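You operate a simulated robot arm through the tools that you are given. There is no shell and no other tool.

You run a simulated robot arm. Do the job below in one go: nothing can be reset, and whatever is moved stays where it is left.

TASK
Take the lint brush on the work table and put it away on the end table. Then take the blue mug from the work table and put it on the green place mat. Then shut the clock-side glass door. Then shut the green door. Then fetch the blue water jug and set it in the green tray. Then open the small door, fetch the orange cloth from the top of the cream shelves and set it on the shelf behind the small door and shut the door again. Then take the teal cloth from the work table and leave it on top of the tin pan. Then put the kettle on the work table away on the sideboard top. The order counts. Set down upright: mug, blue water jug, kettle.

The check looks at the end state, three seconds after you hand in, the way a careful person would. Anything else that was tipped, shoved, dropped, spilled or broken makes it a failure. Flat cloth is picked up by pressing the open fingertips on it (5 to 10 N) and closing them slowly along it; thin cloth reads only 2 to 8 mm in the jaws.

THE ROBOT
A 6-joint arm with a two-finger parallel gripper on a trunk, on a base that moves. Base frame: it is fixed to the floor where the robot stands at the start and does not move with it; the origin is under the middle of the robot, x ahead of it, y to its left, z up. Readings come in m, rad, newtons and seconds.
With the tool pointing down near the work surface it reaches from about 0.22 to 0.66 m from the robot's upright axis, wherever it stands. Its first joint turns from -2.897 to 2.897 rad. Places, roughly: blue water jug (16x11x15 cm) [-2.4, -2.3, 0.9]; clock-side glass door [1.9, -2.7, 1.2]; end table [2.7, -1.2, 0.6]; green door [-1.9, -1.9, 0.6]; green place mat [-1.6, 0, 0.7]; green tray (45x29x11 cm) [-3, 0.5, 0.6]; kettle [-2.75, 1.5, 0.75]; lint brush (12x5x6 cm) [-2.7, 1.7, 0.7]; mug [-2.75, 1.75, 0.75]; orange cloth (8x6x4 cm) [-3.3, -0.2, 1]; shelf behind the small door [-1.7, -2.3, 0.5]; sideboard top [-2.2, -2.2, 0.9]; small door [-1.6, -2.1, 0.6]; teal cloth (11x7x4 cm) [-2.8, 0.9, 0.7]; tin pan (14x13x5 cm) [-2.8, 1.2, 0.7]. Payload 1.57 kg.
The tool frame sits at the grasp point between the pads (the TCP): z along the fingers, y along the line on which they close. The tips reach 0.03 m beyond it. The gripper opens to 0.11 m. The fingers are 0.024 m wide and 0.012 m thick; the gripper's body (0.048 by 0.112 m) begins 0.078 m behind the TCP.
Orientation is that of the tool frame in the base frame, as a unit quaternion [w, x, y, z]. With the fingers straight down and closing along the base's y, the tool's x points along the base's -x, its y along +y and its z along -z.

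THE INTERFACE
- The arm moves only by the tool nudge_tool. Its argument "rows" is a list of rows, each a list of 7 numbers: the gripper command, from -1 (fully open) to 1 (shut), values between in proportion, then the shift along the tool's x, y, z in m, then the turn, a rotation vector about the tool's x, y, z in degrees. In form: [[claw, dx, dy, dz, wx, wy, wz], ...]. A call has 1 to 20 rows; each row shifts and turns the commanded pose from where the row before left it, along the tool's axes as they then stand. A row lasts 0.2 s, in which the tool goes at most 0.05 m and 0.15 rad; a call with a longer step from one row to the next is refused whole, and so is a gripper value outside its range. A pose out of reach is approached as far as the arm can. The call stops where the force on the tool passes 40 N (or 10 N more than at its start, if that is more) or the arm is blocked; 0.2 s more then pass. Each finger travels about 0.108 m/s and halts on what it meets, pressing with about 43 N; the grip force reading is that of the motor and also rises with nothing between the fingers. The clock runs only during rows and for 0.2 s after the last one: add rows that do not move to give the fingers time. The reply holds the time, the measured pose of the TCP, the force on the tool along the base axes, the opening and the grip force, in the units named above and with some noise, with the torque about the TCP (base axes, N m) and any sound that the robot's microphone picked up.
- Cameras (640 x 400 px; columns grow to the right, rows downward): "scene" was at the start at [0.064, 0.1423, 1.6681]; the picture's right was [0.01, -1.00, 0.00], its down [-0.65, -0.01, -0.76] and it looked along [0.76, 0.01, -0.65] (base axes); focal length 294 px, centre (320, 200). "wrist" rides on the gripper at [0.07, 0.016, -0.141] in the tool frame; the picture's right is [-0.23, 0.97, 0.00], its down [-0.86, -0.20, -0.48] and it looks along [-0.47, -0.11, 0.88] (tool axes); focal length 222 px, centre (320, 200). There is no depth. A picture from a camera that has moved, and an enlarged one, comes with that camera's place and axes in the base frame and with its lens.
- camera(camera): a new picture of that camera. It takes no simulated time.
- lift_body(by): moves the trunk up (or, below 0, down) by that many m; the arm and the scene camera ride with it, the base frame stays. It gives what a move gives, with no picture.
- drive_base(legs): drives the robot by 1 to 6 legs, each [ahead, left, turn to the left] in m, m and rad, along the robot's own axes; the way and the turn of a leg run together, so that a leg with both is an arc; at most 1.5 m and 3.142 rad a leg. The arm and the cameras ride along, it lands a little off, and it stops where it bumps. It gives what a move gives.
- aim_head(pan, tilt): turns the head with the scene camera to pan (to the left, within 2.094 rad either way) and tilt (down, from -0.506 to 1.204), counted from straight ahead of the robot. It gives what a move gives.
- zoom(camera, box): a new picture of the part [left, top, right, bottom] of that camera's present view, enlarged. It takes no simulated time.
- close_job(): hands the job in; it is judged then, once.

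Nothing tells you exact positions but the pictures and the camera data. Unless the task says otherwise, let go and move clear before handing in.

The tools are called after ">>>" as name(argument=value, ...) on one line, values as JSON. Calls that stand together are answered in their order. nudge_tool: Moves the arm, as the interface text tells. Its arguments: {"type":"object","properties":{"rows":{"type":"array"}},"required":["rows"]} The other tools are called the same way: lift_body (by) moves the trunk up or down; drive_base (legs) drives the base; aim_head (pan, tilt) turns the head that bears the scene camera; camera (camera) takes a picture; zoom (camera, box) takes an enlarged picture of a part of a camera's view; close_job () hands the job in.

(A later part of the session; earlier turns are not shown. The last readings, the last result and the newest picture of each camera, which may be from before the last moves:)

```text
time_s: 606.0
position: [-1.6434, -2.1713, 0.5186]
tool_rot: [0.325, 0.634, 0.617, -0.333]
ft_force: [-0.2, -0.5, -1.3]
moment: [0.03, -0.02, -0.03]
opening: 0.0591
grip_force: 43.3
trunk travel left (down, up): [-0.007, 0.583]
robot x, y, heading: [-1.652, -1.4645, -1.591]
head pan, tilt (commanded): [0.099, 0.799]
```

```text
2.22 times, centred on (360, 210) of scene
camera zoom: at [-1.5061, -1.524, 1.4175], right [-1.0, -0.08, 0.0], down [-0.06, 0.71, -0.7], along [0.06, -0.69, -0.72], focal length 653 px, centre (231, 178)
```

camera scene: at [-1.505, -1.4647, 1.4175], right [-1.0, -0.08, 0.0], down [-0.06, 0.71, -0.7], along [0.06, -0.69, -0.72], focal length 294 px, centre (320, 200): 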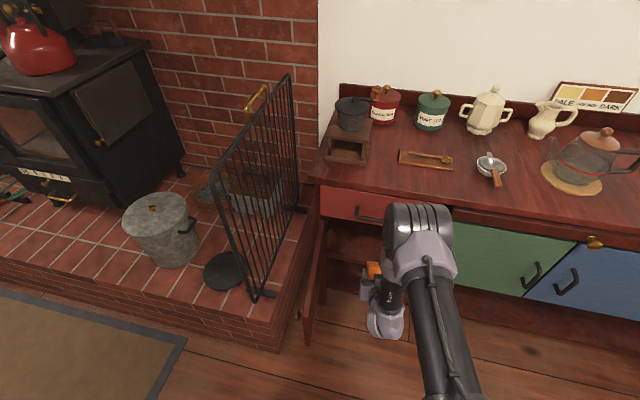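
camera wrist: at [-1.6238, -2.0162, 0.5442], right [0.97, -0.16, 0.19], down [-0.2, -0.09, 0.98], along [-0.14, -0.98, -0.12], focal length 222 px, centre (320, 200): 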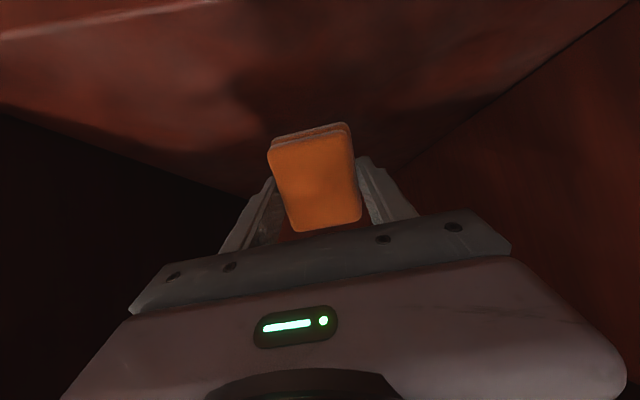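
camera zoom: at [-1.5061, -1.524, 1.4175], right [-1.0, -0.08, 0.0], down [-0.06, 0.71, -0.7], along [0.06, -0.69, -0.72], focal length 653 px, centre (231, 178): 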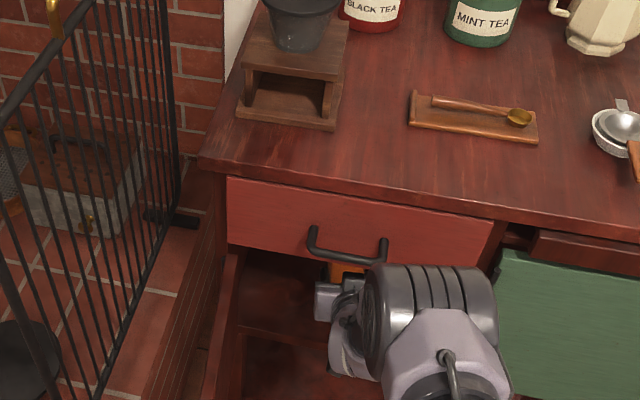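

>>> nudge_tool(rows=[[1, 0.0041, 0, 0.0029, 0, 0, 0], [1, 0.0033, 0, 0.0023, 0, 0, 0], [1, 0, 0, 0, 0, 0, 0]])

>>> nudge_tool(rows=[[1, 0.0025, 0, 0.0017, 0, 0, 0], [1, 0, 0, 0, 0, 0, 0]])

```text
time_s: 606.9
position: [-1.6432, -2.1724, 0.5094]
tool_rot: [0.324, 0.635, 0.618, -0.332]
ft_force: [0.0, -0.4, 0.1]
moment: [0.02, -0.01, 0.0]
opening: 0.0588
grip_force: 42.8
trunk travel left (down, up): [-0.007, 0.583]
robot x, y, heading: [-1.6525, -1.4605, -1.589]
head pan, tilt (commanded): [0.099, 0.799]
```

```text
time_s: 607.5
position: [-1.644, -2.1729, 0.5072]
tool_rot: [0.324, 0.635, 0.618, -0.332]
ft_force: [-0.1, -1.1, 0.9]
moment: [-0.04, 0.02, 0.01]
opening: 0.0586
grip_force: 43.0
trunk travel left (down, up): [-0.007, 0.583]
robot x, y, heading: [-1.6524, -1.4644, -1.587]
head pan, tilt (commanded): [0.099, 0.799]
```

I open the fingers to release the cloth.

>>> nudge_tool(rows=[[-0.2, 0, 0, 0, 0, 0, 0], [-0.5, 0, 0, 0, 0, 0, 0], [-0.8, 0, 0, 0, 0, 0, 0], [-0.8, 0, 0, 0, 0, 0, 0]])

>>> camera(camera="wrist")

```text
time_s: 608.5
position: [-1.6431, -2.1721, 0.5087]
tool_rot: [0.324, 0.635, 0.617, -0.333]
ft_force: [0.9, 0.5, -0.8]
moment: [-0.03, 0.0, 0.02]
opening: 0.0991
grip_force: 0.0
trunk travel left (down, up): [-0.007, 0.583]
robot x, y, heading: [-1.6509, -1.4629, -1.587]
head pan, tilt (commanded): [0.099, 0.799]
```

```text
taken
camera wrist: at [-1.6239, -2.0163, 0.5322], right [0.97, -0.16, 0.19], down [-0.2, -0.09, 0.98], along [-0.14, -0.98, -0.12], focal length 222 px, centre (320, 200)
```

wrist: 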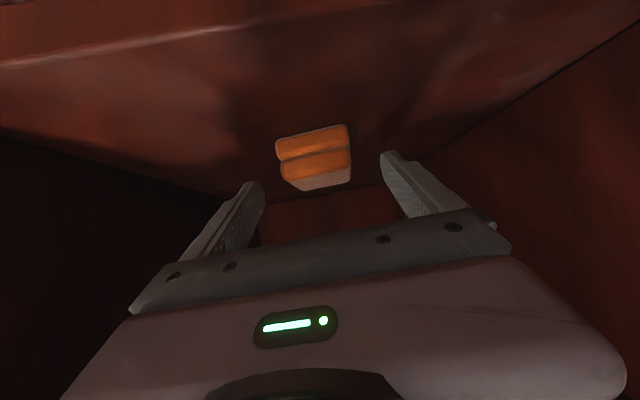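

The cloth has laid itself flat on the shelf. I back straight out.

>>> drive_base(legs=[[-0.2, 0, 0]])

>>> camera(camera="wrist")

>>> drive_base(legs=[[-0.2, 0, 0]])

>>> camera(camera="wrist")

>>> camera(camera="scene")

```text
time_s: 610.1
position: [-1.6413, -1.9697, 0.5074]
tool_rot: [0.324, 0.635, 0.617, -0.333]
ft_force: [0.9, -0.2, -1.2]
moment: [-0.01, -0.01, 0.03]
opening: 0.0993
grip_force: 0.0
trunk travel left (down, up): [-0.007, 0.583]
robot x, y, heading: [-1.6488, -1.2614, -1.584]
head pan, tilt (commanded): [0.099, 0.799]
```

```text
taken
camera wrist: at [-1.6213, -1.8135, 0.5321], right [0.97, -0.16, 0.19], down [-0.2, -0.09, 0.98], along [-0.14, -0.98, -0.12], focal length 222 px, centre (320, 200)
```

wrist: 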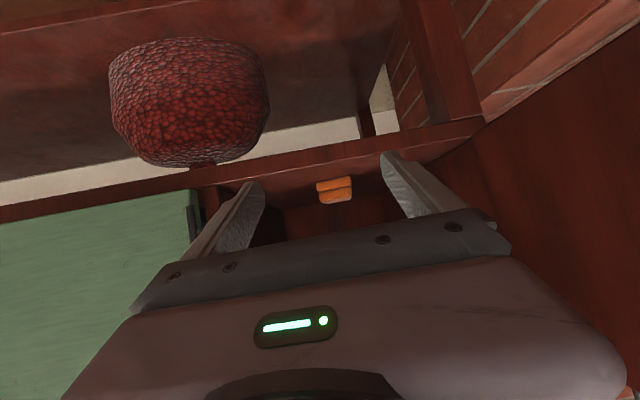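

```text
time_s: 611.7
position: [-1.6386, -1.7646, 0.5075]
tool_rot: [0.324, 0.636, 0.617, -0.333]
ft_force: [0.4, -0.2, -1.3]
moment: [0.01, 0.01, 0.01]
opening: 0.0991
grip_force: 0.1
trunk travel left (down, up): [-0.007, 0.583]
robot x, y, heading: [-1.6433, -1.0555, -1.59]
head pan, tilt (commanded): [0.099, 0.799]
```

```text
taken
camera wrist: at [-1.6177, -1.6094, 0.5322], right [0.97, -0.16, 0.19], down [-0.2, -0.09, 0.98], along [-0.14, -0.98, -0.12], focal length 222 px, centre (320, 200)
```

wrist: 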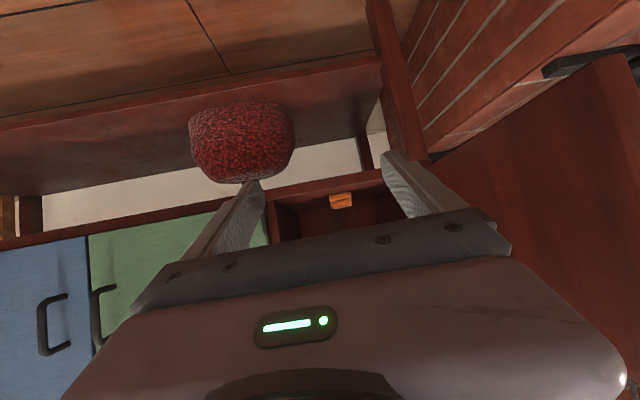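

```text
taken
camera scene: at [-1.4984, -1.1175, 1.4175], right [-1.0, -0.08, 0.0], down [-0.06, 0.71, -0.7], along [0.06, -0.69, -0.72], focal length 294 px, centre (320, 200)
```

scene: 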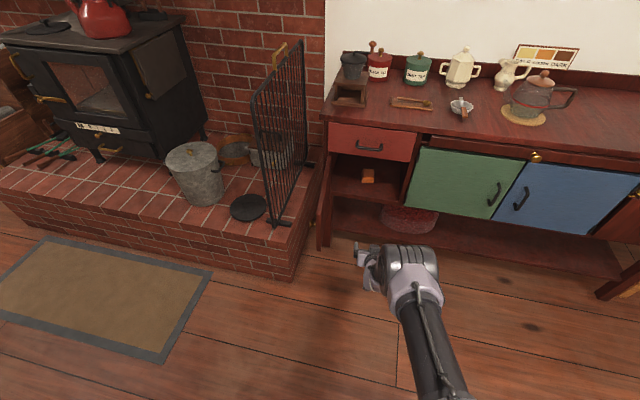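

The cloth lies flat inside. Now to shut the small door: I level the closed fingers and go round to the door's outer (east) side.

>>> nudge_tool(rows=[[1, 0, 0, 0, 0, -7, 0], [1, 0, 0, 0, 0, -7, 0], [1, 0, 0, 0, 0, -7, 0], [1, 0, 0, 0, 0, -7, 0], [1, 0, 0, 0, 0, -7, 0], [1, -0.035, 0, 0, 0, 0, 0], [1, -0.035, 0, 0, 0, 0, 0], [1, 0, 0, 0, 0, 0, 0]])

>>> drive_base(legs=[[-0.12, 0, 0], [0, 0.3, 0]])

>>> aim_head(pan=-0.1, tilt=0.8)

>>> camera(camera="scene")

>>> camera(camera="wrist")

```text
time_s: 613.5
position: [-1.6386, -1.7499, 0.6047]
tool_rot: [-0.495, -0.505, -0.491, 0.508]
ft_force: [0.1, -0.1, 0.0]
moment: [-0.01, -0.04, 0.02]
opening: 0.0002
grip_force: 21.2
out of reach, approached as far as the arm can: row 4, 5
trunk travel left (down, up): [-0.007, 0.583]
robot x, y, heading: [-1.6468, -1.0552, -1.586]
head pan, tilt (commanded): [0.099, 0.799]
```

```text
time_s: 616.4
position: [-1.3277, -1.6374, 0.6044]
tool_rot: [-0.495, -0.505, -0.492, 0.508]
ft_force: [-0.6, -0.6, -0.2]
moment: [-0.01, -0.01, 0.0]
opening: 0.0001
grip_force: 20.6
trunk travel left (down, up): [-0.007, 0.583]
robot x, y, heading: [-1.3382, -0.9409, -1.589]
head pan, tilt (commanded): [0.099, 0.799]
```

```text
time_s: 617.1
position: [-1.3282, -1.6366, 0.6039]
tool_rot: [-0.494, -0.506, -0.491, 0.509]
ft_force: [0.0, -0.1, 0.1]
moment: [0.0, -0.02, 0.02]
opening: 0.0
grip_force: 21.6
trunk travel left (down, up): [-0.007, 0.583]
robot x, y, heading: [-1.3358, -0.9405, -1.593]
head pan, tilt (commanded): [-0.099, 0.799]
```

```text
taken
camera scene: at [-1.2057, -1.0026, 1.4175], right [-0.99, 0.12, 0.0], down [0.08, 0.71, -0.7], along [-0.08, -0.69, -0.72], focal length 294 px, centre (320, 200)
```

scene: 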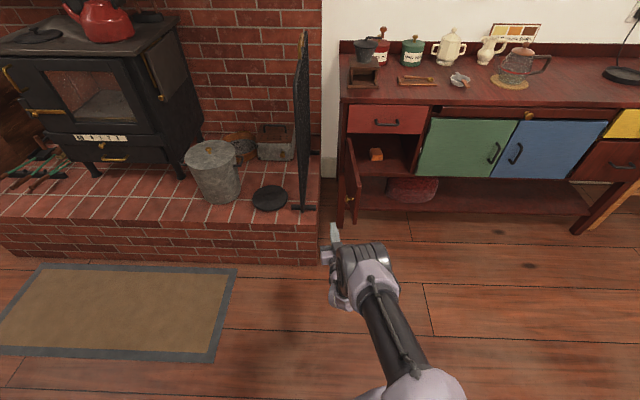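

```text
taken
camera wrist: at [-1.3082, -1.4961, 0.5352], right [0.97, -0.03, 0.23], down [-0.19, 0.49, 0.85], along [-0.13, -0.87, 0.47], focal length 222 px, centre (320, 200)
```

wrist: 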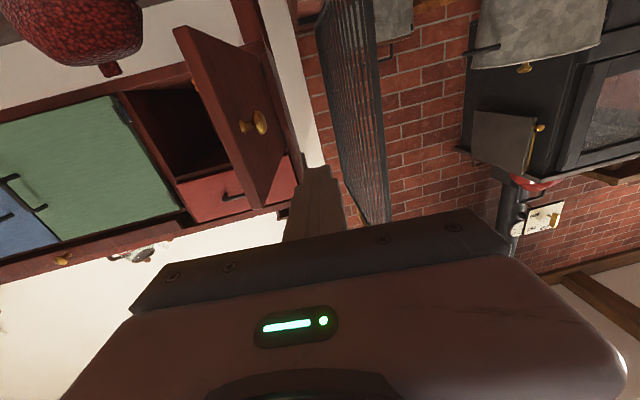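

The finger is level at z≈0.60, east of the open door. I rearrange base and arm so that the whole closing arc is within the arm's reach.

>>> nudge_tool(rows=[[1, -0.03, 0, -0.03, 0, 0, 0], [1, 0, 0, -0.045, 0, 0, 0], [1, 0, 0, -0.045, 0, 0, 0], [1, 0, 0.04, -0.02, 0, 0, 0], [1, 0, 0.045, 0, 0, 0, 0], [1, 0, 0.045, 0, 0, 0, 0], [1, 0, 0.045, 0, 0, 0, 0], [1, 0, 0.025, 0, 0, 0, 0], [1, 0, 0, 0, 0, 0, 0]])

>>> drive_base(legs=[[0, -0.21, 0]])

>>> camera(camera="scene")

```text
time_s: 619.1
position: [-1.1224, -1.5016, 0.6338]
tool_rot: [-0.495, -0.505, -0.492, 0.508]
ft_force: [0.5, -0.9, -0.8]
moment: [0.02, -0.02, 0.0]
opening: 0.0
grip_force: 20.7
trunk travel left (down, up): [-0.007, 0.583]
robot x, y, heading: [-1.3377, -0.9415, -1.588]
head pan, tilt (commanded): [-0.099, 0.799]
```

```text
time_s: 620.8
position: [-1.3342, -1.4972, 0.6351]
tool_rot: [-0.494, -0.506, -0.49, 0.509]
ft_force: [0.7, -0.2, -0.6]
moment: [-0.01, 0.01, -0.03]
opening: 0.0
grip_force: 21.2
trunk travel left (down, up): [-0.007, 0.583]
robot x, y, heading: [-1.5442, -0.9369, -1.593]
head pan, tilt (commanded): [-0.099, 0.799]
```

```text
taken
camera scene: at [-1.4149, -0.9989, 1.4175], right [-0.99, 0.12, 0.0], down [0.09, 0.71, -0.7], along [-0.08, -0.69, -0.72], focal length 294 px, centre (320, 200)
```

scene: 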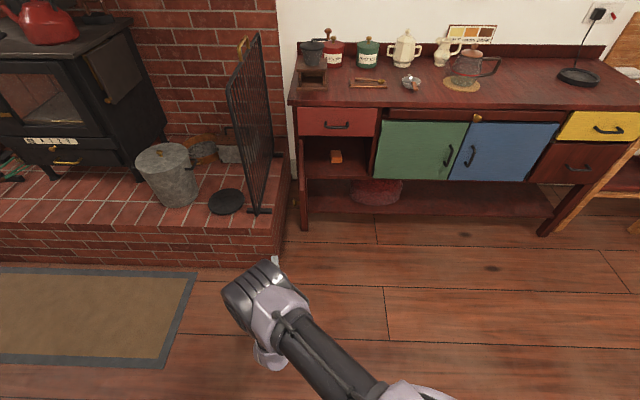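

>>> drive_base(legs=[[0.14, 0, 0], [0.13, 0.006, 0]])

>>> camera(camera="wrist")

>>> camera(camera="scene")

```text
time_s: 623.0
position: [-1.3337, -1.7624, 0.6332]
tool_rot: [-0.494, -0.506, -0.49, 0.509]
ft_force: [0.3, -0.7, -0.1]
moment: [-0.02, 0.0, -0.04]
opening: 0.0
grip_force: 21.2
trunk travel left (down, up): [-0.007, 0.583]
robot x, y, heading: [-1.5462, -1.2002, -1.589]
head pan, tilt (commanded): [-0.099, 0.799]
```

```text
taken
camera wrist: at [-1.3135, -1.6216, 0.5654], right [0.97, -0.03, 0.23], down [-0.19, 0.49, 0.85], along [-0.13, -0.87, 0.47], focal length 222 px, centre (320, 200)
```

wrist: 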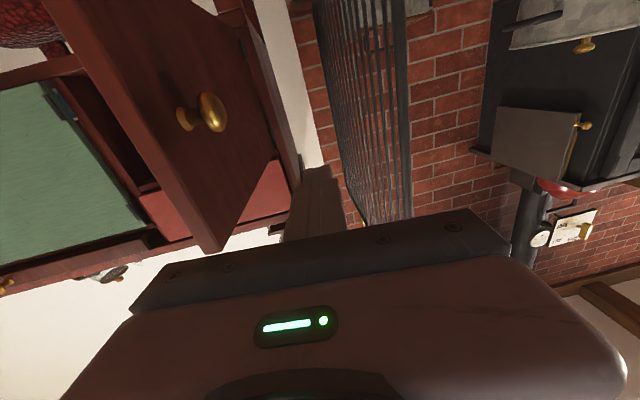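

```text
taken
camera scene: at [-1.4143, -1.2638, 1.4175], right [-0.99, 0.12, 0.0], down [0.09, 0.71, -0.7], along [-0.08, -0.69, -0.72], focal length 294 px, centre (320, 200)
```

scene: 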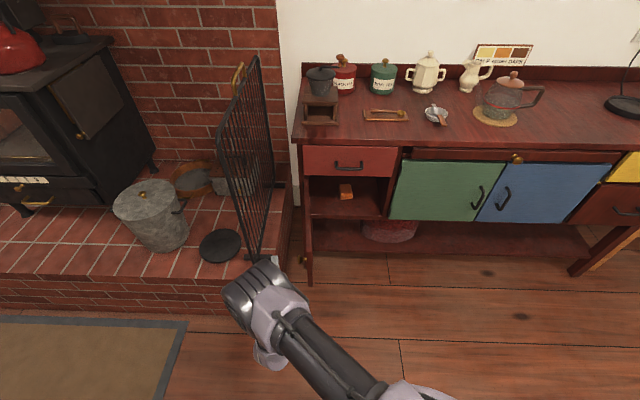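

>>> nudge_tool(rows=[[1, 0, -0.0092, 0.0045, 0, 0, 0], [1, 0, -0.0092, 0.0045, 0, 0, 0], [1, 0, -0.0092, 0.0045, 0, 0, 0], [1, 0, -0.0092, 0.0045, 0, 0, 0], [1, 0, -0.0092, 0.0045, 0, 0, 0], [1, 0, -0.0092, 0.0045, 0, 0, 0], [1, 0, -0.0092, 0.0045, 0, 0, 0], [1, 0, -0.0092, 0.0045, 0, 0, 0], [1, 0, -0.0062, -0.0004, 0, 0, 0], [1, 0, -0.0062, -0.0004, 0, 0, 0], [1, 0, -0.0062, -0.0004, 0, 0, 0], [1, 0, -0.0062, -0.0004, 0, 0, 0], [1, 0, -0.0062, -0.0004, 0, 0, 0], [1, 0, -0.0062, -0.0004, 0, 0, 0], [1, 0, -0.0062, -0.0004, 0, 0, 0], [1, 0, -0.0062, -0.0004, 0, 0, 0], [1, 0, -0.0062, -0.0004, 0, 0, 0], [1, 0, -0.0062, -0.0004, 0, 0, 0], [1, 0, 0, 0, 0, 0, 0]])

>>> camera(camera="wrist")

```text
time_s: 627.0
position: [-1.4709, -1.7914, 0.6347]
tool_rot: [-0.494, -0.506, -0.491, 0.508]
ft_force: [0.7, 0.0, 0.0]
moment: [0.01, 0.01, 0.0]
opening: 0.0
grip_force: 21.2
trunk travel left (down, up): [-0.007, 0.583]
robot x, y, heading: [-1.5464, -1.1998, -1.591]
head pan, tilt (commanded): [-0.099, 0.799]
```

```text
taken
camera wrist: at [-1.4504, -1.65, 0.5653], right [0.97, -0.03, 0.23], down [-0.19, 0.49, 0.85], along [-0.13, -0.87, 0.47], focal length 222 px, centre (320, 200)
```

wrist: 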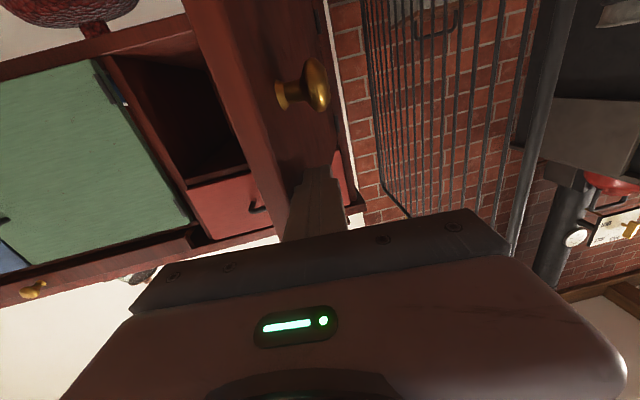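

>>> nudge_tool(rows=[[1, 0, -0.0061, 0.001, 0, 0, 0], [1, 0, -0.0061, 0.001, 0, 0, 0], [1, 0, -0.0061, 0.001, 0, 0, 0], [1, 0, -0.0061, 0.001, 0, 0, 0], [1, 0, -0.0061, 0.001, 0, 0, 0], [1, 0, -0.0061, 0.001, 0, 0, 0], [1, 0, -0.0061, 0.001, 0, 0, 0], [1, 0, -0.0061, 0.001, 0, 0, 0], [1, 0, -0.0061, 0.001, 0, 0, 0], [1, 0, -0.0061, 0.001, 0, 0, 0], [1, 0, -0.0061, 0.001, 0, 0, 0], [1, 0, -0.0061, 0.001, 0, 0, 0], [1, 0, -0.0061, 0.001, 0, 0, 0], [1, 0, -0.0061, 0.001, 0, 0, 0], [1, 0, 0, 0, 0, 0, 0]])

>>> camera(camera="wrist")

>>> camera(camera="scene")

```text
time_s: 630.2
position: [-1.5557, -1.8025, 0.6347]
tool_rot: [-0.495, -0.505, -0.491, 0.508]
ft_force: [-0.5, -0.8, 0.6]
moment: [-0.01, -0.02, -0.01]
opening: 0.0
grip_force: 22.0
trunk travel left (down, up): [-0.007, 0.583]
robot x, y, heading: [-1.5439, -1.2028, -1.59]
head pan, tilt (commanded): [-0.099, 0.799]
```

```text
taken
camera wrist: at [-1.5359, -1.6615, 0.5658], right [0.97, -0.03, 0.23], down [-0.19, 0.49, 0.85], along [-0.13, -0.87, 0.47], focal length 222 px, centre (320, 200)
```

wrist: 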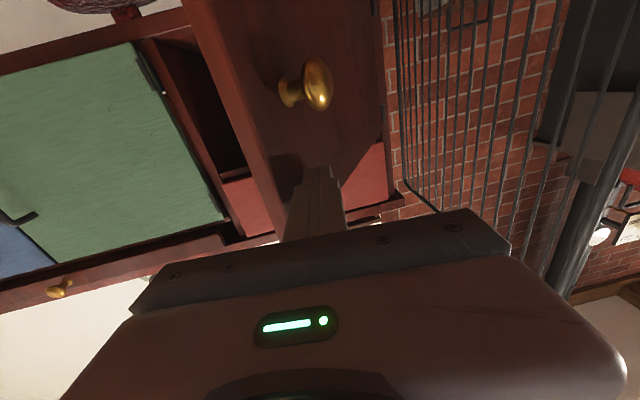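

```text
taken
camera scene: at [-1.4144, -1.2639, 1.4175], right [-0.99, 0.12, 0.0], down [0.09, 0.71, -0.7], along [-0.08, -0.69, -0.72], focal length 294 px, centre (320, 200)
```

scene: 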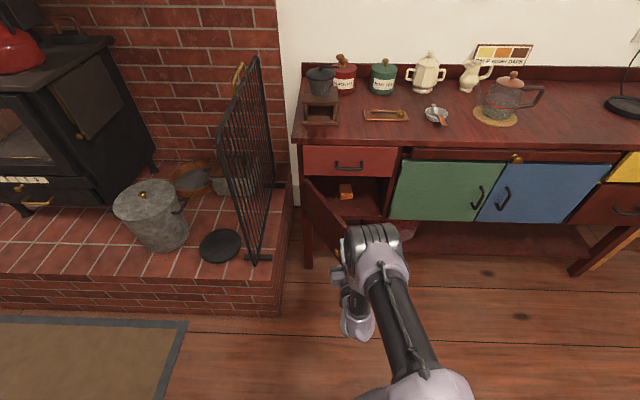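

>>> nudge_tool(rows=[[1, 0, -0.0068, 0.0034, 0, 0, 0], [1, 0, -0.0068, 0.0034, 0, 0, 0], [1, 0, -0.0068, 0.0034, 0, 0, 0], [1, 0, -0.0068, 0.0034, 0, 0, 0], [1, 0, -0.0068, 0.0034, 0, 0, 0], [1, 0, -0.0068, 0.0034, 0, 0, 0], [1, 0, -0.0068, 0.0034, 0, 0, 0], [1, 0, -0.0068, 0.0034, 0, 0, 0], [1, 0, -0.0068, 0.0034, 0, 0, 0], [1, 0, -0.0068, 0.0034, 0, 0, 0], [1, 0, -0.0057, 0.005, 0, 0, 0], [1, 0, -0.0057, 0.005, 0, 0, 0], [1, 0, -0.0057, 0.005, 0, 0, 0], [1, 0, -0.0057, 0.005, 0, 0, 0], [1, 0, -0.0057, 0.005, 0, 0, 0], [1, 0, -0.0057, 0.005, 0, 0, 0], [1, 0, -0.0057, 0.005, 0, 0, 0], [1, 0, -0.0057, 0.005, 0, 0, 0], [1, 0, -0.0057, 0.005, 0, 0, 0], [1, 0, 0, 0, 0, 0, 0]])

>>> camera(camera="wrist")

>>> camera(camera="scene")

```text
time_s: 634.4
position: [-1.6766, -1.8784, 0.6334]
tool_rot: [-0.494, -0.506, -0.49, 0.509]
ft_force: [0.7, 0.7, 0.4]
moment: [-0.01, 0.01, -0.02]
opening: 0.0
grip_force: 21.2
trunk travel left (down, up): [-0.007, 0.583]
robot x, y, heading: [-1.5472, -1.1987, -1.587]
head pan, tilt (commanded): [-0.099, 0.799]
```

```text
taken
camera wrist: at [-1.6572, -1.7372, 0.5658], right [0.97, -0.03, 0.23], down [-0.19, 0.49, 0.85], along [-0.13, -0.87, 0.47], focal length 222 px, centre (320, 200)
```

wrist: 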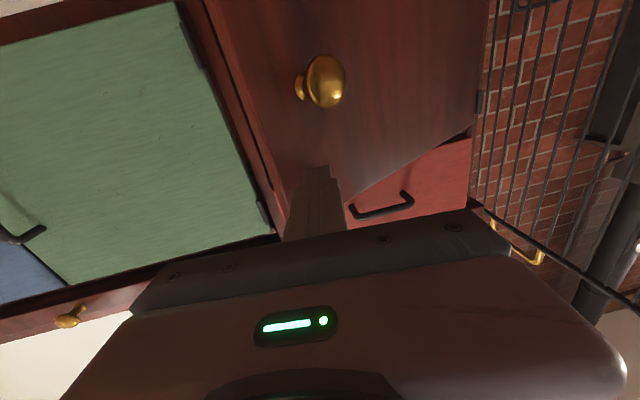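

```text
taken
camera scene: at [-1.4143, -1.2639, 1.4175], right [-0.99, 0.12, 0.0], down [0.09, 0.71, -0.7], along [-0.08, -0.69, -0.72], focal length 294 px, centre (320, 200)
```

scene: 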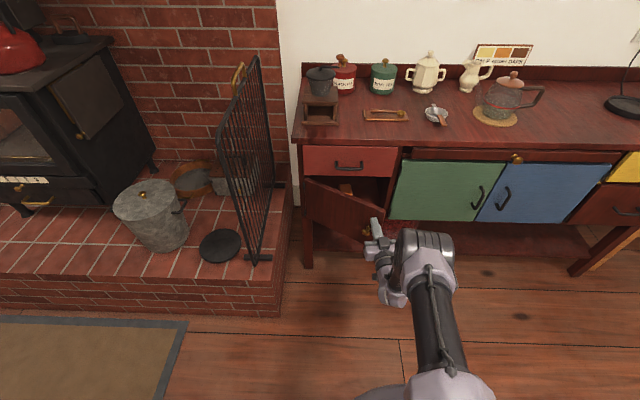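

>>> nudge_tool(rows=[[1, 0, 0, -0.045, 0, 0, 0], [1, 0, 0, -0.045, 0, 0, 0], [1, 0, 0, -0.045, 0, 0, 0], [1, 0, 0, 0, 0, 0, 0]])

>>> drive_base(legs=[[0.12, 0.0, 0]])

>>> nudge_tool(rows=[[1, 0, 0, 0.006, 0, 0, 0], [1, 0, 0, 0.006, 0, 0, 0], [1, 0, -0.003, 0.006, 0, 0, 0], [1, 0, -0.003, 0.006, 0, 0, 0], [1, 0, -0.003, 0.006, 0, 0, 0], [1, 0, -0.003, 0.006, 0, 0, 0], [1, 0, -0.003, 0.006, 0, 0, 0], [1, 0, -0.003, 0.006, 0, 0, 0], [1, 0, -0.003, 0.006, 0, 0, 0], [1, 0, -0.003, 0.006, 0, 0, 0], [1, 0, -0.003, 0.006, 0, 0, 0], [1, 0, -0.003, 0.006, 0, 0, 0], [1, 0, -0.003, 0.006, 0, 0, 0], [1, 0, -0.003, 0.006, 0, 0, 0], [1, 0, -0.003, 0.006, 0, 0, 0], [1, 0, -0.003, 0.006, 0, 0, 0], [1, 0, 0, 0, 0, 0, 0]])

>>> camera(camera="wrist")

>>> camera(camera="scene")

```text
time_s: 635.4
position: [-1.6732, -1.7439, 0.6315]
tool_rot: [-0.495, -0.506, -0.491, 0.509]
ft_force: [0.3, -0.3, -0.3]
moment: [0.0, 0.01, -0.03]
opening: 0.0
grip_force: 21.6
trunk travel left (down, up): [-0.007, 0.583]
robot x, y, heading: [-1.5448, -1.2021, -1.592]
head pan, tilt (commanded): [-0.099, 0.799]
```

```text
time_s: 636.6
position: [-1.6768, -1.8636, 0.6314]
tool_rot: [-0.495, -0.505, -0.491, 0.508]
ft_force: [-0.7, 0.2, -0.1]
moment: [0.01, -0.02, -0.03]
opening: 0.0
grip_force: 21.4
trunk travel left (down, up): [-0.007, 0.583]
robot x, y, heading: [-1.5454, -1.3235, -1.596]
head pan, tilt (commanded): [-0.099, 0.799]
```

```text
time_s: 640.2
position: [-1.7212, -1.9576, 0.6331]
tool_rot: [-0.495, -0.506, -0.491, 0.508]
ft_force: [-0.2, 0.6, -0.2]
moment: [0.01, 0.01, 0.04]
opening: 0.0
grip_force: 21.5
trunk travel left (down, up): [-0.007, 0.583]
robot x, y, heading: [-1.5473, -1.3204, -1.592]
head pan, tilt (commanded): [-0.099, 0.799]
```

```text
taken
camera wrist: at [-1.7021, -1.8175, 0.5642], right [0.97, -0.03, 0.23], down [-0.19, 0.49, 0.85], along [-0.14, -0.87, 0.47], focal length 222 px, centre (320, 200)
```

wrist: 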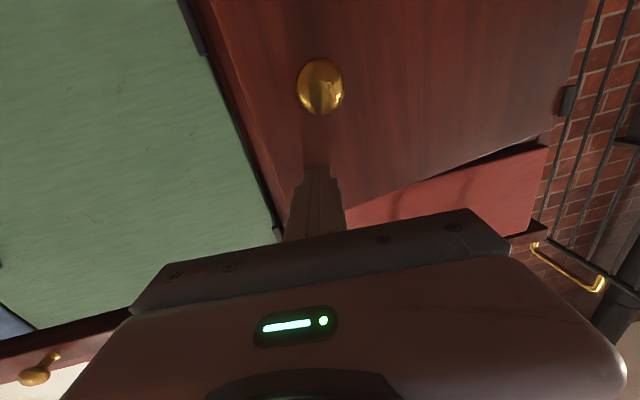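

```text
taken
camera scene: at [-1.4167, -1.3834, 1.4175], right [-0.99, 0.12, 0.0], down [0.09, 0.71, -0.7], along [-0.08, -0.69, -0.72], focal length 294 px, centre (320, 200)
```

scene: 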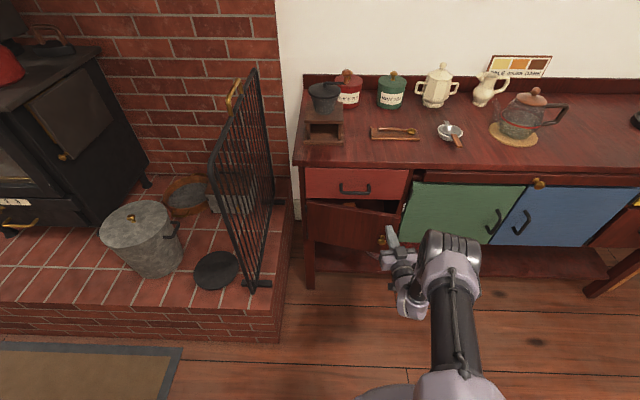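

>>> nudge_tool(rows=[[1, 0, -0.002, 0.0052, 0, 0, 0], [1, 0, -0.002, 0.0052, 0, 0, 0], [1, 0, -0.002, 0.0052, 0, 0, 0], [1, 0, -0.002, 0.0052, 0, 0, 0], [1, 0, -0.001, 0.0052, 0, 0, 0], [1, 0, -0.001, 0.0052, 0, 0, 0], [1, 0, -0.001, 0.0052, 0, 0, 0], [1, 0, -0.001, 0.0052, 0, 0, 0], [1, 0, 0, 0.005, 0, 0, 0], [1, 0, 0, 0.005, 0, 0, 0], [1, 0, 0, 0.005, 0, 0, 0], [1, 0, 0, 0, 0, 0, 0]])

>>> camera(camera="wrist")

```text
time_s: 642.8
position: [-1.7359, -2.015, 0.6317]
tool_rot: [-0.495, -0.506, -0.491, 0.509]
ft_force: [-0.6, 0.0, -0.4]
moment: [-0.03, -0.03, -0.01]
opening: 0.0002
grip_force: 21.6
trunk travel left (down, up): [-0.007, 0.583]
robot x, y, heading: [-1.5484, -1.3245, -1.591]
head pan, tilt (commanded): [-0.099, 0.799]
```

```text
taken
camera wrist: at [-1.7154, -1.8742, 0.5642], right [0.97, -0.03, 0.23], down [-0.19, 0.49, 0.85], along [-0.14, -0.87, 0.47], focal length 222 px, centre (320, 200)
```

wrist: 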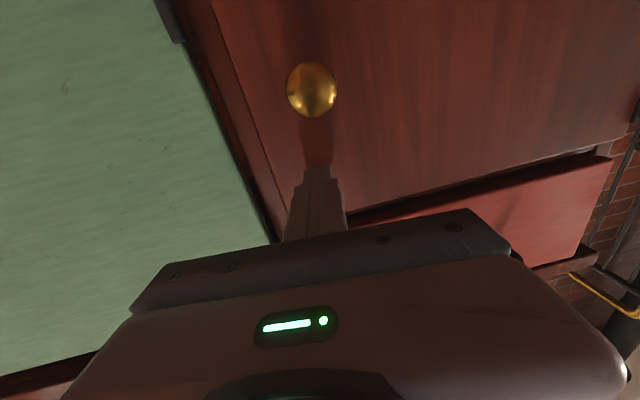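

>>> nudge_tool(rows=[[1, 0, 0, 0.005, 0, 0, 0], [1, 0, 0, 0.005, 0, 0, 0], [1, 0, 0, 0.005, 0, 0, 0], [1, 0, 0, 0.004, 0, 0, 0], [1, 0, 0, 0, 0, 0, 0]])

>>> camera(camera="wrist")

```text
time_s: 643.4
position: [-1.7355, -2.0189, 0.6327]
tool_rot: [-0.494, -0.507, -0.491, 0.509]
ft_force: [4.1, 24.6, 13.0]
moment: [-0.33, 0.14, -0.16]
opening: 0.0
grip_force: 21.4
trunk travel left (down, up): [-0.007, 0.583]
robot x, y, heading: [-1.5475, -1.3225, -1.593]
head pan, tilt (commanded): [-0.099, 0.799]
stopped in row 3: the force on the tool passed its limit at 48 N (the readings are from after the stop); the commanded pose is now the measured one
```

```text
taken
camera wrist: at [-1.7154, -1.8781, 0.5647], right [0.97, -0.03, 0.23], down [-0.19, 0.49, 0.85], along [-0.14, -0.87, 0.47], focal length 222 px, centre (320, 200)
```

wrist: 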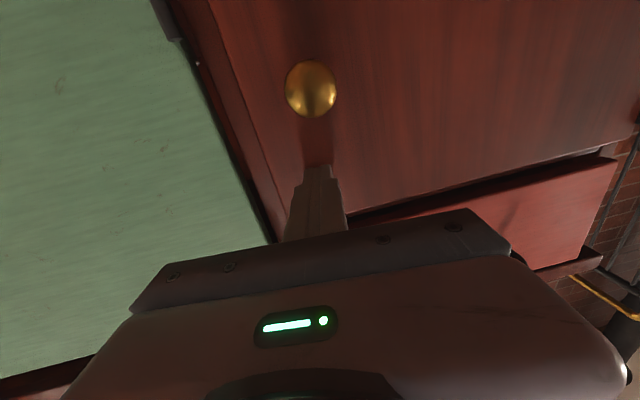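

The small door is against its stop. I back off and check all the sideboard doors.

>>> nudge_tool(rows=[[1, 0, 0, -0.03, 0, 0, 0], [1, 0, 0, -0.045, 0, 0, 0], [1, 0, 0, -0.045, 0, 0, 0], [1, 0, 0, 0, 0, 0, 0]])

>>> drive_base(legs=[[-0.35, 0, 0]])

>>> aim_head(pan=0.0, tilt=0.6)

>>> camera(camera="scene")

>>> zoom(camera="scene", box=[280, 120, 560, 280])

```text
time_s: 644.4
position: [-1.732, -1.9022, 0.6287]
tool_rot: [0.494, 0.508, 0.491, -0.507]
ft_force: [-0.4, -0.2, 0.0]
moment: [-0.02, 0.04, -0.02]
opening: 0.0002
grip_force: 21.2
trunk travel left (down, up): [-0.007, 0.583]
robot x, y, heading: [-1.5473, -1.3196, -1.59]
head pan, tilt (commanded): [-0.099, 0.799]
```

```text
time_s: 646.7
position: [-1.7251, -1.5538, 0.6287]
tool_rot: [0.494, 0.507, 0.493, -0.506]
ft_force: [0.9, -0.2, -0.8]
moment: [0.01, 0.01, 0.02]
opening: 0.0
grip_force: 21.4
trunk travel left (down, up): [-0.007, 0.583]
robot x, y, heading: [-1.5422, -0.9744, -1.587]
head pan, tilt (commanded): [-0.099, 0.799]
```

```text
time_s: 647.4
position: [-1.7241, -1.5531, 0.6289]
tool_rot: [0.494, 0.507, 0.492, -0.506]
ft_force: [0.2, 0.2, -0.3]
moment: [0.03, 0.03, 0.02]
opening: 0.0
grip_force: 21.7
trunk travel left (down, up): [-0.007, 0.583]
robot x, y, heading: [-1.538, -0.9714, -1.591]
head pan, tilt (commanded): [0.0, 0.6]
```

```text
taken
camera scene: at [-1.4019, -1.0418, 1.4343], right [-1.0, 0.02, 0.0], down [0.01, 0.57, -0.82], along [-0.02, -0.82, -0.57], focal length 294 px, centre (320, 200)
```

scene: 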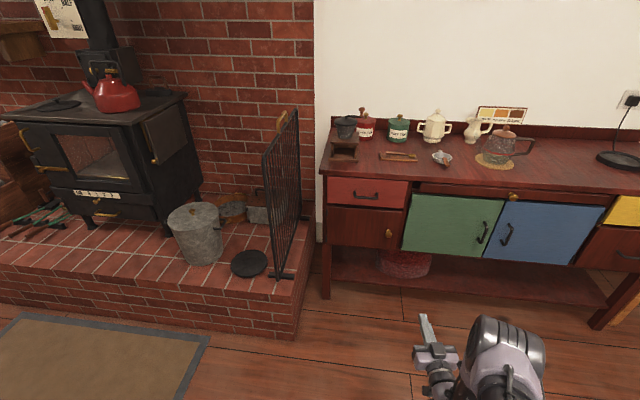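

```text
2.29 times, centred on (420, 200) of scene
camera zoom: at [-1.4019, -1.0418, 1.4343], right [-1.0, 0.02, 0.0], down [0.01, 0.57, -0.82], along [-0.02, -0.82, -0.57], focal length 671 px, centre (91, 200)
```

zoom: 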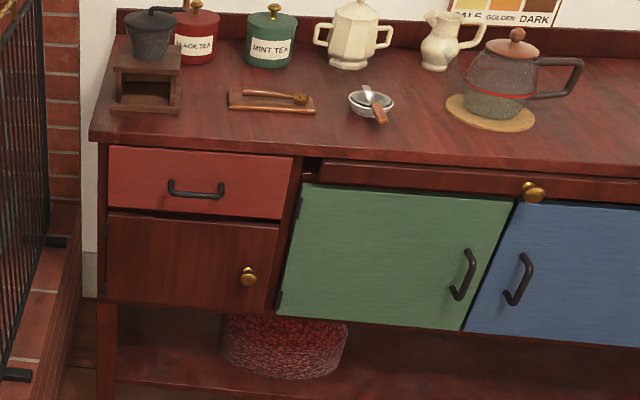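

All sideboard doors are shut. Next the teal cloth: I raise, point the tool down, and drive round to the west side of the work table.

>>> lift_body(by=0.3)

>>> lift_body(by=0.28)

>>> nudge_tool(rows=[[1, 0, 0.03, 0, 0, 0, 0], [1, 0, 0.03, 0, 0, 8.2, 0], [1, 0, 0.03, 0, 0, 8.2, 0], [1, 0, 0.03, 0, 0, 8.2, 0], [1, 0, 0.03, 0, 0, 8.2, 0], [1, 0, 0.03, 0, 0, 8.2, 0], [1, 0, 0, 0, 0, 8.2, 0], [1, 0, 0, 0, 0, 8.2, 0], [1, 0, 0, 0, 0, 8.2, 0], [1, 0, 0, 0, 0, 8.2, 0], [1, 0, 0, 0, 0, 8.2, 0], [1, 0, 0, 0, 0, 6.0, 0], [-1, 0, 0, 0, 0, 0, 0], [-1, 0, 0, 0, 0, 0, 0]])

```text
time_s: 650.4
position: [-1.7251, -1.5543, 0.9294]
tool_rot: [0.494, 0.507, 0.492, -0.507]
ft_force: [0.6, -0.1, -0.2]
moment: [0.03, 0.03, 0.0]
opening: 0.0
grip_force: 21.0
trunk travel left (down, up): [-0.307, 0.283]
robot x, y, heading: [-1.5395, -0.9753, -1.589]
head pan, tilt (commanded): [0.0, 0.6]
```

```text
time_s: 653.2
position: [-1.7241, -1.5532, 1.2088]
tool_rot: [0.494, 0.508, 0.491, -0.507]
ft_force: [0.4, -0.4, 0.6]
moment: [-0.01, -0.02, 0.01]
opening: 0.0001
grip_force: 21.2
trunk travel left (down, up): [-0.587, 0.003]
robot x, y, heading: [-1.5387, -0.9745, -1.588]
head pan, tilt (commanded): [0.0, 0.6]
```

```text
time_s: 656.2
position: [-1.5431, -1.5591, 1.2088]
tool_rot: [0.014, 0.716, 0.697, -0.013]
ft_force: [0.1, -0.6, -0.6]
moment: [0.0, 0.01, 0.05]
opening: 0.11
grip_force: 0.1
trunk travel left (down, up): [-0.587, 0.003]
robot x, y, heading: [-1.5376, -0.9708, -1.594]
head pan, tilt (commanded): [0.0, 0.6]
```

>>> nudge_tool(rows=[[-1, 0.045, 0, 0, 0, 2.2, 0], [-1, 0.045, 0, 0, 0, 0, 0], [-1, 0.045, 0, 0, 0, 0, 0], [-1, 0, 0, 0, 0, 0, 0]])

>>> drive_base(legs=[[0.052, -0.961, 0], [0.071, -0.899, 0], [-0.286, -0.607, 0], [0, 0, 1.594]])

```text
time_s: 657.2
position: [-1.541, -1.4256, 1.2084]
tool_rot: [-0.001, 0.717, 0.697, 0.0]
ft_force: [-0.1, 0.7, -0.2]
moment: [0.07, 0.01, 0.0]
opening: 0.1102
grip_force: 0.1
trunk travel left (down, up): [-0.587, 0.003]
robot x, y, heading: [-1.5423, -0.9706, -1.59]
head pan, tilt (commanded): [0.0, 0.6]
```

```text
time_s: 673.7
position: [-3.5242, -0.7458, 1.2088]
tool_rot: [-0.001, 0.006, 1.0, 0.001]
ft_force: [0.3, 0.0, -0.7]
moment: [-0.02, 0.0, -0.01]
opening: 0.1098
grip_force: 0.1
trunk travel left (down, up): [-0.587, 0.003]
robot x, y, heading: [-3.9789, -0.7522, 0.001]
head pan, tilt (commanded): [0.0, 0.6]
```

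>>> drive_base(legs=[[-0.04, 0.9, 0], [0.0, 0.9, 0]])

>>> aim_head(pan=0.0, tilt=0.7)

>>> camera(camera="scene")

>>> zoom(camera="scene", box=[240, 80, 480, 240])

```text
time_s: 682.8
position: [-3.5511, 1.0415, 1.2092]
tool_rot: [-0.002, 0.016, 1.0, 0.001]
ft_force: [0.8, -0.5, -0.1]
moment: [0.0, 0.01, 0.0]
opening: 0.1098
grip_force: 0.1
trunk travel left (down, up): [-0.587, 0.003]
robot x, y, heading: [-4.0032, 1.0429, -0.02]
head pan, tilt (commanded): [0.0, 0.6]
```

```text
time_s: 683.5
position: [-3.551, 1.0422, 1.2082]
tool_rot: [-0.001, 0.014, 1.0, 0.001]
ft_force: [-0.8, -0.1, -0.3]
moment: [0.0, 0.02, -0.03]
opening: 0.1102
grip_force: 0.2
trunk travel left (down, up): [-0.587, 0.003]
robot x, y, heading: [-4.0013, 1.0425, -0.024]
head pan, tilt (commanded): [0.0, 0.7]
```

```text
taken
camera scene: at [-3.9372, 1.1846, 2.0057], right [-0.02, -1.0, 0.0], down [-0.64, 0.01, -0.77], along [0.77, -0.01, -0.64], focal length 294 px, centre (320, 200)
```

scene: 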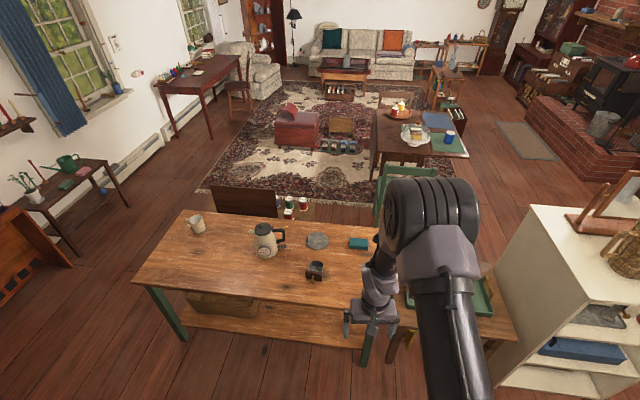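

```text
2.50 times, centred on (360, 160) of scene
camera zoom: at [-3.9372, 1.1846, 2.0057], right [-0.02, -1.0, 0.0], down [-0.64, 0.01, -0.77], along [0.77, -0.01, -0.64], focal length 734 px, centre (220, 300)
```

zoom: 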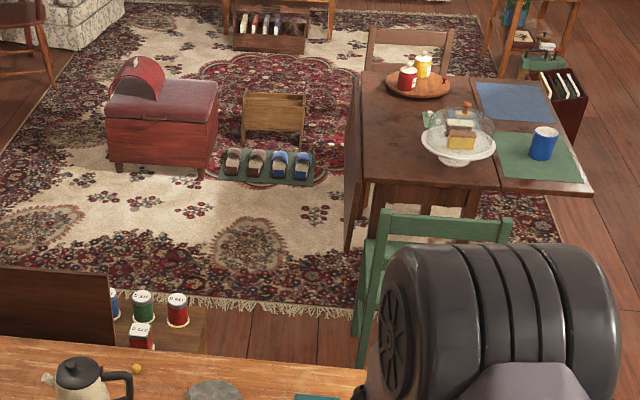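

>>> zoom(camera="scene", box=[160, 190, 400, 340])

```text
2.67 times, centred on (280, 265) of scene
camera zoom: at [-3.9372, 1.1846, 2.0057], right [-0.02, -1.0, 0.0], down [-0.64, 0.01, -0.77], along [0.77, -0.01, -0.64], focal length 783 px, centre (427, 27)
```

zoom: 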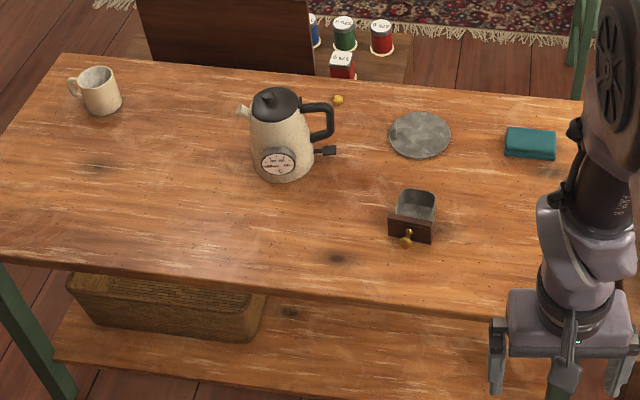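

The round grey tin (about (-2.80,1.17)) is the tin pan, the teal cloth lies at about (-2.82,0.94), and the small drawer stands at (-3.0,1.19). I move up to the table's west edge.

>>> drive_base(legs=[[0.61, 0.03, 0.02]])

>>> camera(camera="wrist")

>>> aim_head(pan=0.0, tilt=1.0)

>>> camera(camera="scene")

```text
time_s: 686.8
position: [-2.9575, 1.0694, 1.2079]
tool_rot: [-0.001, 0.009, 1.0, 0.001]
ft_force: [-0.2, -0.8, -0.1]
moment: [0.02, 0.0, -0.02]
opening: 0.11
grip_force: 0.0
trunk travel left (down, up): [-0.587, 0.003]
robot x, y, heading: [-3.4071, 1.0648, -0.011]
head pan, tilt (commanded): [0.0, 0.7]
```

```text
taken
camera wrist: at [-3.0272, 1.0865, 1.3522], right [0.24, 0.97, 0.0], down [0.85, -0.22, 0.48], along [0.46, -0.12, -0.88], focal length 222 px, centre (320, 200)
```

wrist: 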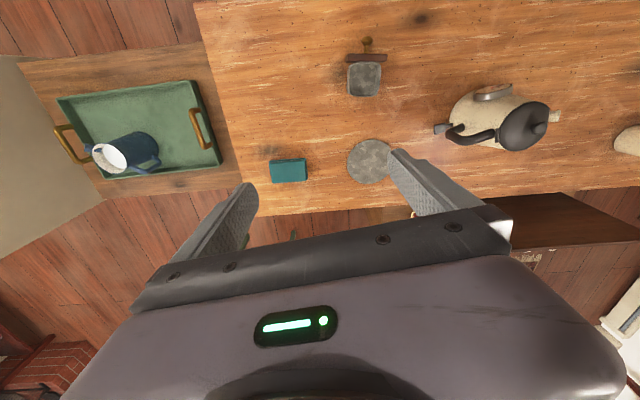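

```text
time_s: 687.6
position: [-2.9578, 1.0688, 1.2076]
tool_rot: [-0.001, 0.009, 1.0, 0.001]
ft_force: [1.0, -0.5, 1.0]
moment: [-0.01, -0.02, 0.0]
opening: 0.11
grip_force: 0.1
trunk travel left (down, up): [-0.587, 0.003]
robot x, y, heading: [-3.4107, 1.0655, -0.008]
head pan, tilt (commanded): [0.0, 1.0]
```

```text
taken
camera scene: at [-3.3605, 1.2062, 1.9824], right [-0.01, -1.0, 0.0], down [-0.84, 0.01, -0.54], along [0.54, 0.0, -0.84], focal length 294 px, centre (320, 200)
```

scene: 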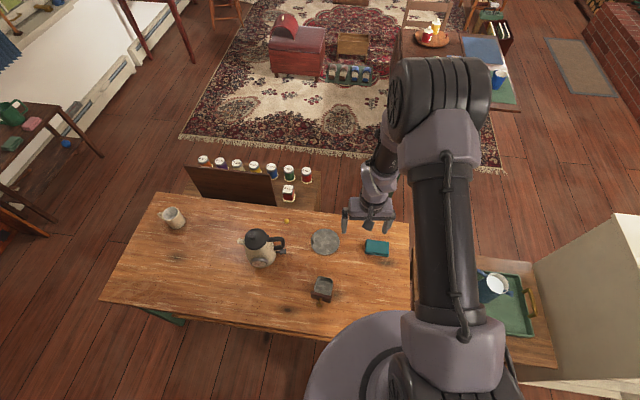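

I turn the gripper to close along x (the cloth's short side), move over the cloth and lower part way.

>>> nudge_tool(rows=[[-1, 0, 0, 0, 0, 0, -8.2], [-1, 0, 0, 0, 0, 0, -8.2], [-1, 0, 0, 0, 0, 0, -8.2], [-1, 0, 0, 0, 0, 0, -8.2], [-1, 0, 0, 0, 0, 0, -8.2], [-1, 0, 0, 0, 0, 0, -8.2], [-1, 0, 0, 0, 0, 0, -8.2], [-1, 0, 0, 0, 0, 0, -8.2], [-1, 0, 0, 0, 0, 0, -8.2], [-1, 0, 0, 0, 0, 0, -8.2], [-1, 0, 0, 0, 0, 0, -7.0], [-1, 0.0318, -0.0328, 0, 0, 0, 0], [-1, 0.0318, -0.0328, 0, 0, 0, 0], [-1, 0.0318, -0.0328, 0, 0, 0, 0], [-1, 0.0318, -0.0328, 0, 0, 0, 0], [-1, 0, 0, 0, 0, 0, 0]])

>>> lift_body(by=-0.25)

>>> camera(camera="wrist")

```text
time_s: 691.0
position: [-2.8303, 0.9397, 1.2056]
tool_rot: [0.001, -0.695, 0.719, 0.001]
ft_force: [-0.4, 1.0, 0.6]
moment: [-0.03, -0.01, 0.0]
opening: 0.1099
grip_force: 0.0
trunk travel left (down, up): [-0.587, 0.003]
robot x, y, heading: [-3.411, 1.063, -0.006]
head pan, tilt (commanded): [0.0, 1.0]
```

```text
time_s: 693.6
position: [-2.83, 0.9398, 0.9546]
tool_rot: [-0.001, -0.695, 0.719, 0.001]
ft_force: [-0.5, -0.9, -1.0]
moment: [0.02, 0.02, -0.04]
opening: 0.1098
grip_force: 0.1
trunk travel left (down, up): [-0.337, 0.253]
robot x, y, heading: [-3.4112, 1.0641, -0.011]
head pan, tilt (commanded): [0.0, 1.0]
```

```text
taken
camera wrist: at [-2.8491, 0.8699, 1.0991], right [-0.97, 0.26, 0.0], down [0.23, 0.85, 0.48], along [0.12, 0.46, -0.88], focal length 222 px, centre (320, 200)
```

wrist: 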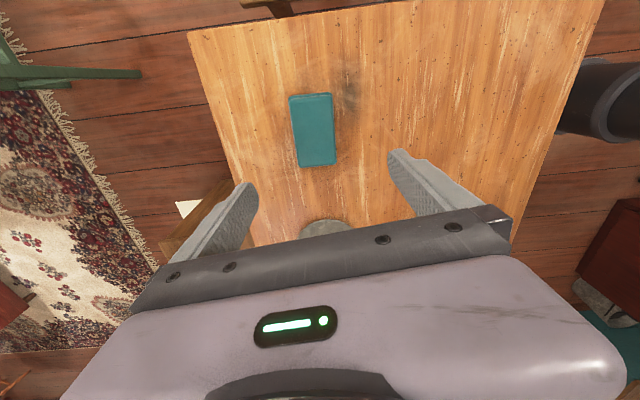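

>>> nudge_tool(rows=[[-1, 0, 0, 0, 0, 0, 8], [-1, 0.0015, -0.0091, 0, 0, 0, 0], [-1, 0, 0, 0, 0, 0, 0]])

>>> lift_body(by=-0.13)

>>> camera(camera="wrist")

```text
time_s: 694.4
position: [-2.8218, 0.9356, 0.956]
tool_rot: [0.0, -0.642, 0.766, 0.001]
ft_force: [0.2, 0.2, -1.2]
moment: [-0.01, 0.0, 0.0]
opening: 0.1098
grip_force: 0.1
trunk travel left (down, up): [-0.337, 0.253]
robot x, y, heading: [-3.4051, 1.0673, -0.006]
head pan, tilt (commanded): [0.0, 1.0]
```

```text
time_s: 696.0
position: [-2.8225, 0.935, 0.8258]
tool_rot: [0.0, -0.643, 0.766, 0.001]
ft_force: [0.1, -0.2, 0.0]
moment: [0.0, -0.03, 0.02]
opening: 0.1104
grip_force: 0.0
trunk travel left (down, up): [-0.207, 0.383]
robot x, y, heading: [-3.4093, 1.0657, -0.006]
head pan, tilt (commanded): [0.0, 1.0]
```

```text
taken
camera wrist: at [-2.8502, 0.8706, 0.9688], right [-0.92, 0.39, 0.0], down [0.35, 0.81, 0.48], along [0.19, 0.44, -0.88], focal length 222 px, centre (320, 200)
```

wrist: 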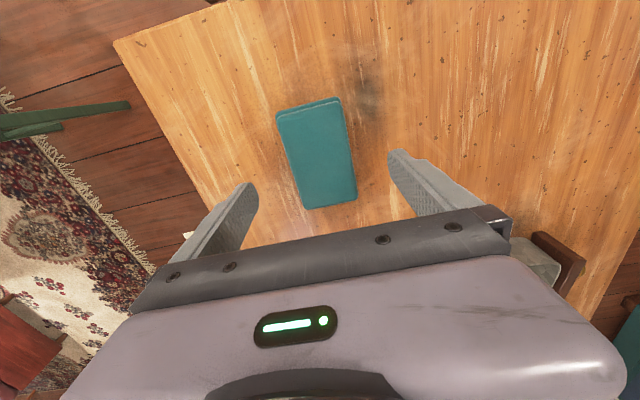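

>>> lift_body(by=-0.065)

>>> nudge_tool(rows=[[-0.6, 0, 0, 0.004, 0, 0, 0], [-0.4, 0, 0, 0, 0, 0, 0], [-0.2, 0, 0, 0, 0, 0, 0], [0, 0, 0, 0, 0, 0, 0], [0.3, 0, 0, 0, 0, 0, 0], [0.6, 0, 0, 0, 0, 0, 0], [1, 0, 0, 0, 0, 0, 0], [1, 0, 0, 0, 0, 0, 0]])

>>> camera(camera="wrist")

```text
time_s: 697.0
position: [-2.8199, 0.9358, 0.7601]
tool_rot: [0.0, -0.643, 0.766, 0.001]
ft_force: [0.4, 0.3, 1.0]
moment: [-0.04, -0.01, 0.02]
opening: 0.1099
grip_force: 0.1
trunk travel left (down, up): [-0.142, 0.448]
robot x, y, heading: [-3.4079, 1.068, -0.006]
head pan, tilt (commanded): [0.0, 1.0]
```

```text
time_s: 698.8
position: [-2.8207, 0.9367, 0.7554]
tool_rot: [0.0, -0.643, 0.766, 0.001]
ft_force: [0.6, -0.2, 3.0]
moment: [0.01, -0.1, 0.08]
opening: 0.0667
grip_force: 43.0
trunk travel left (down, up): [-0.142, 0.448]
robot x, y, heading: [-3.4094, 1.0658, -0.011]
head pan, tilt (commanded): [0.0, 1.0]
```

```text
taken
camera wrist: at [-2.8504, 0.8703, 0.8997], right [-0.92, 0.39, 0.0], down [0.35, 0.81, 0.48], along [0.19, 0.44, -0.88], focal length 222 px, centre (320, 200)
```

wrist: 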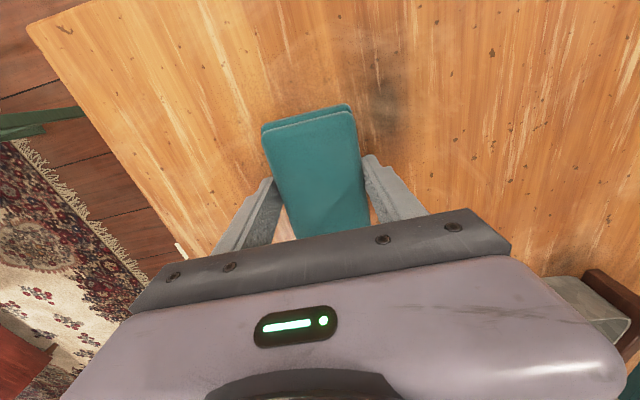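

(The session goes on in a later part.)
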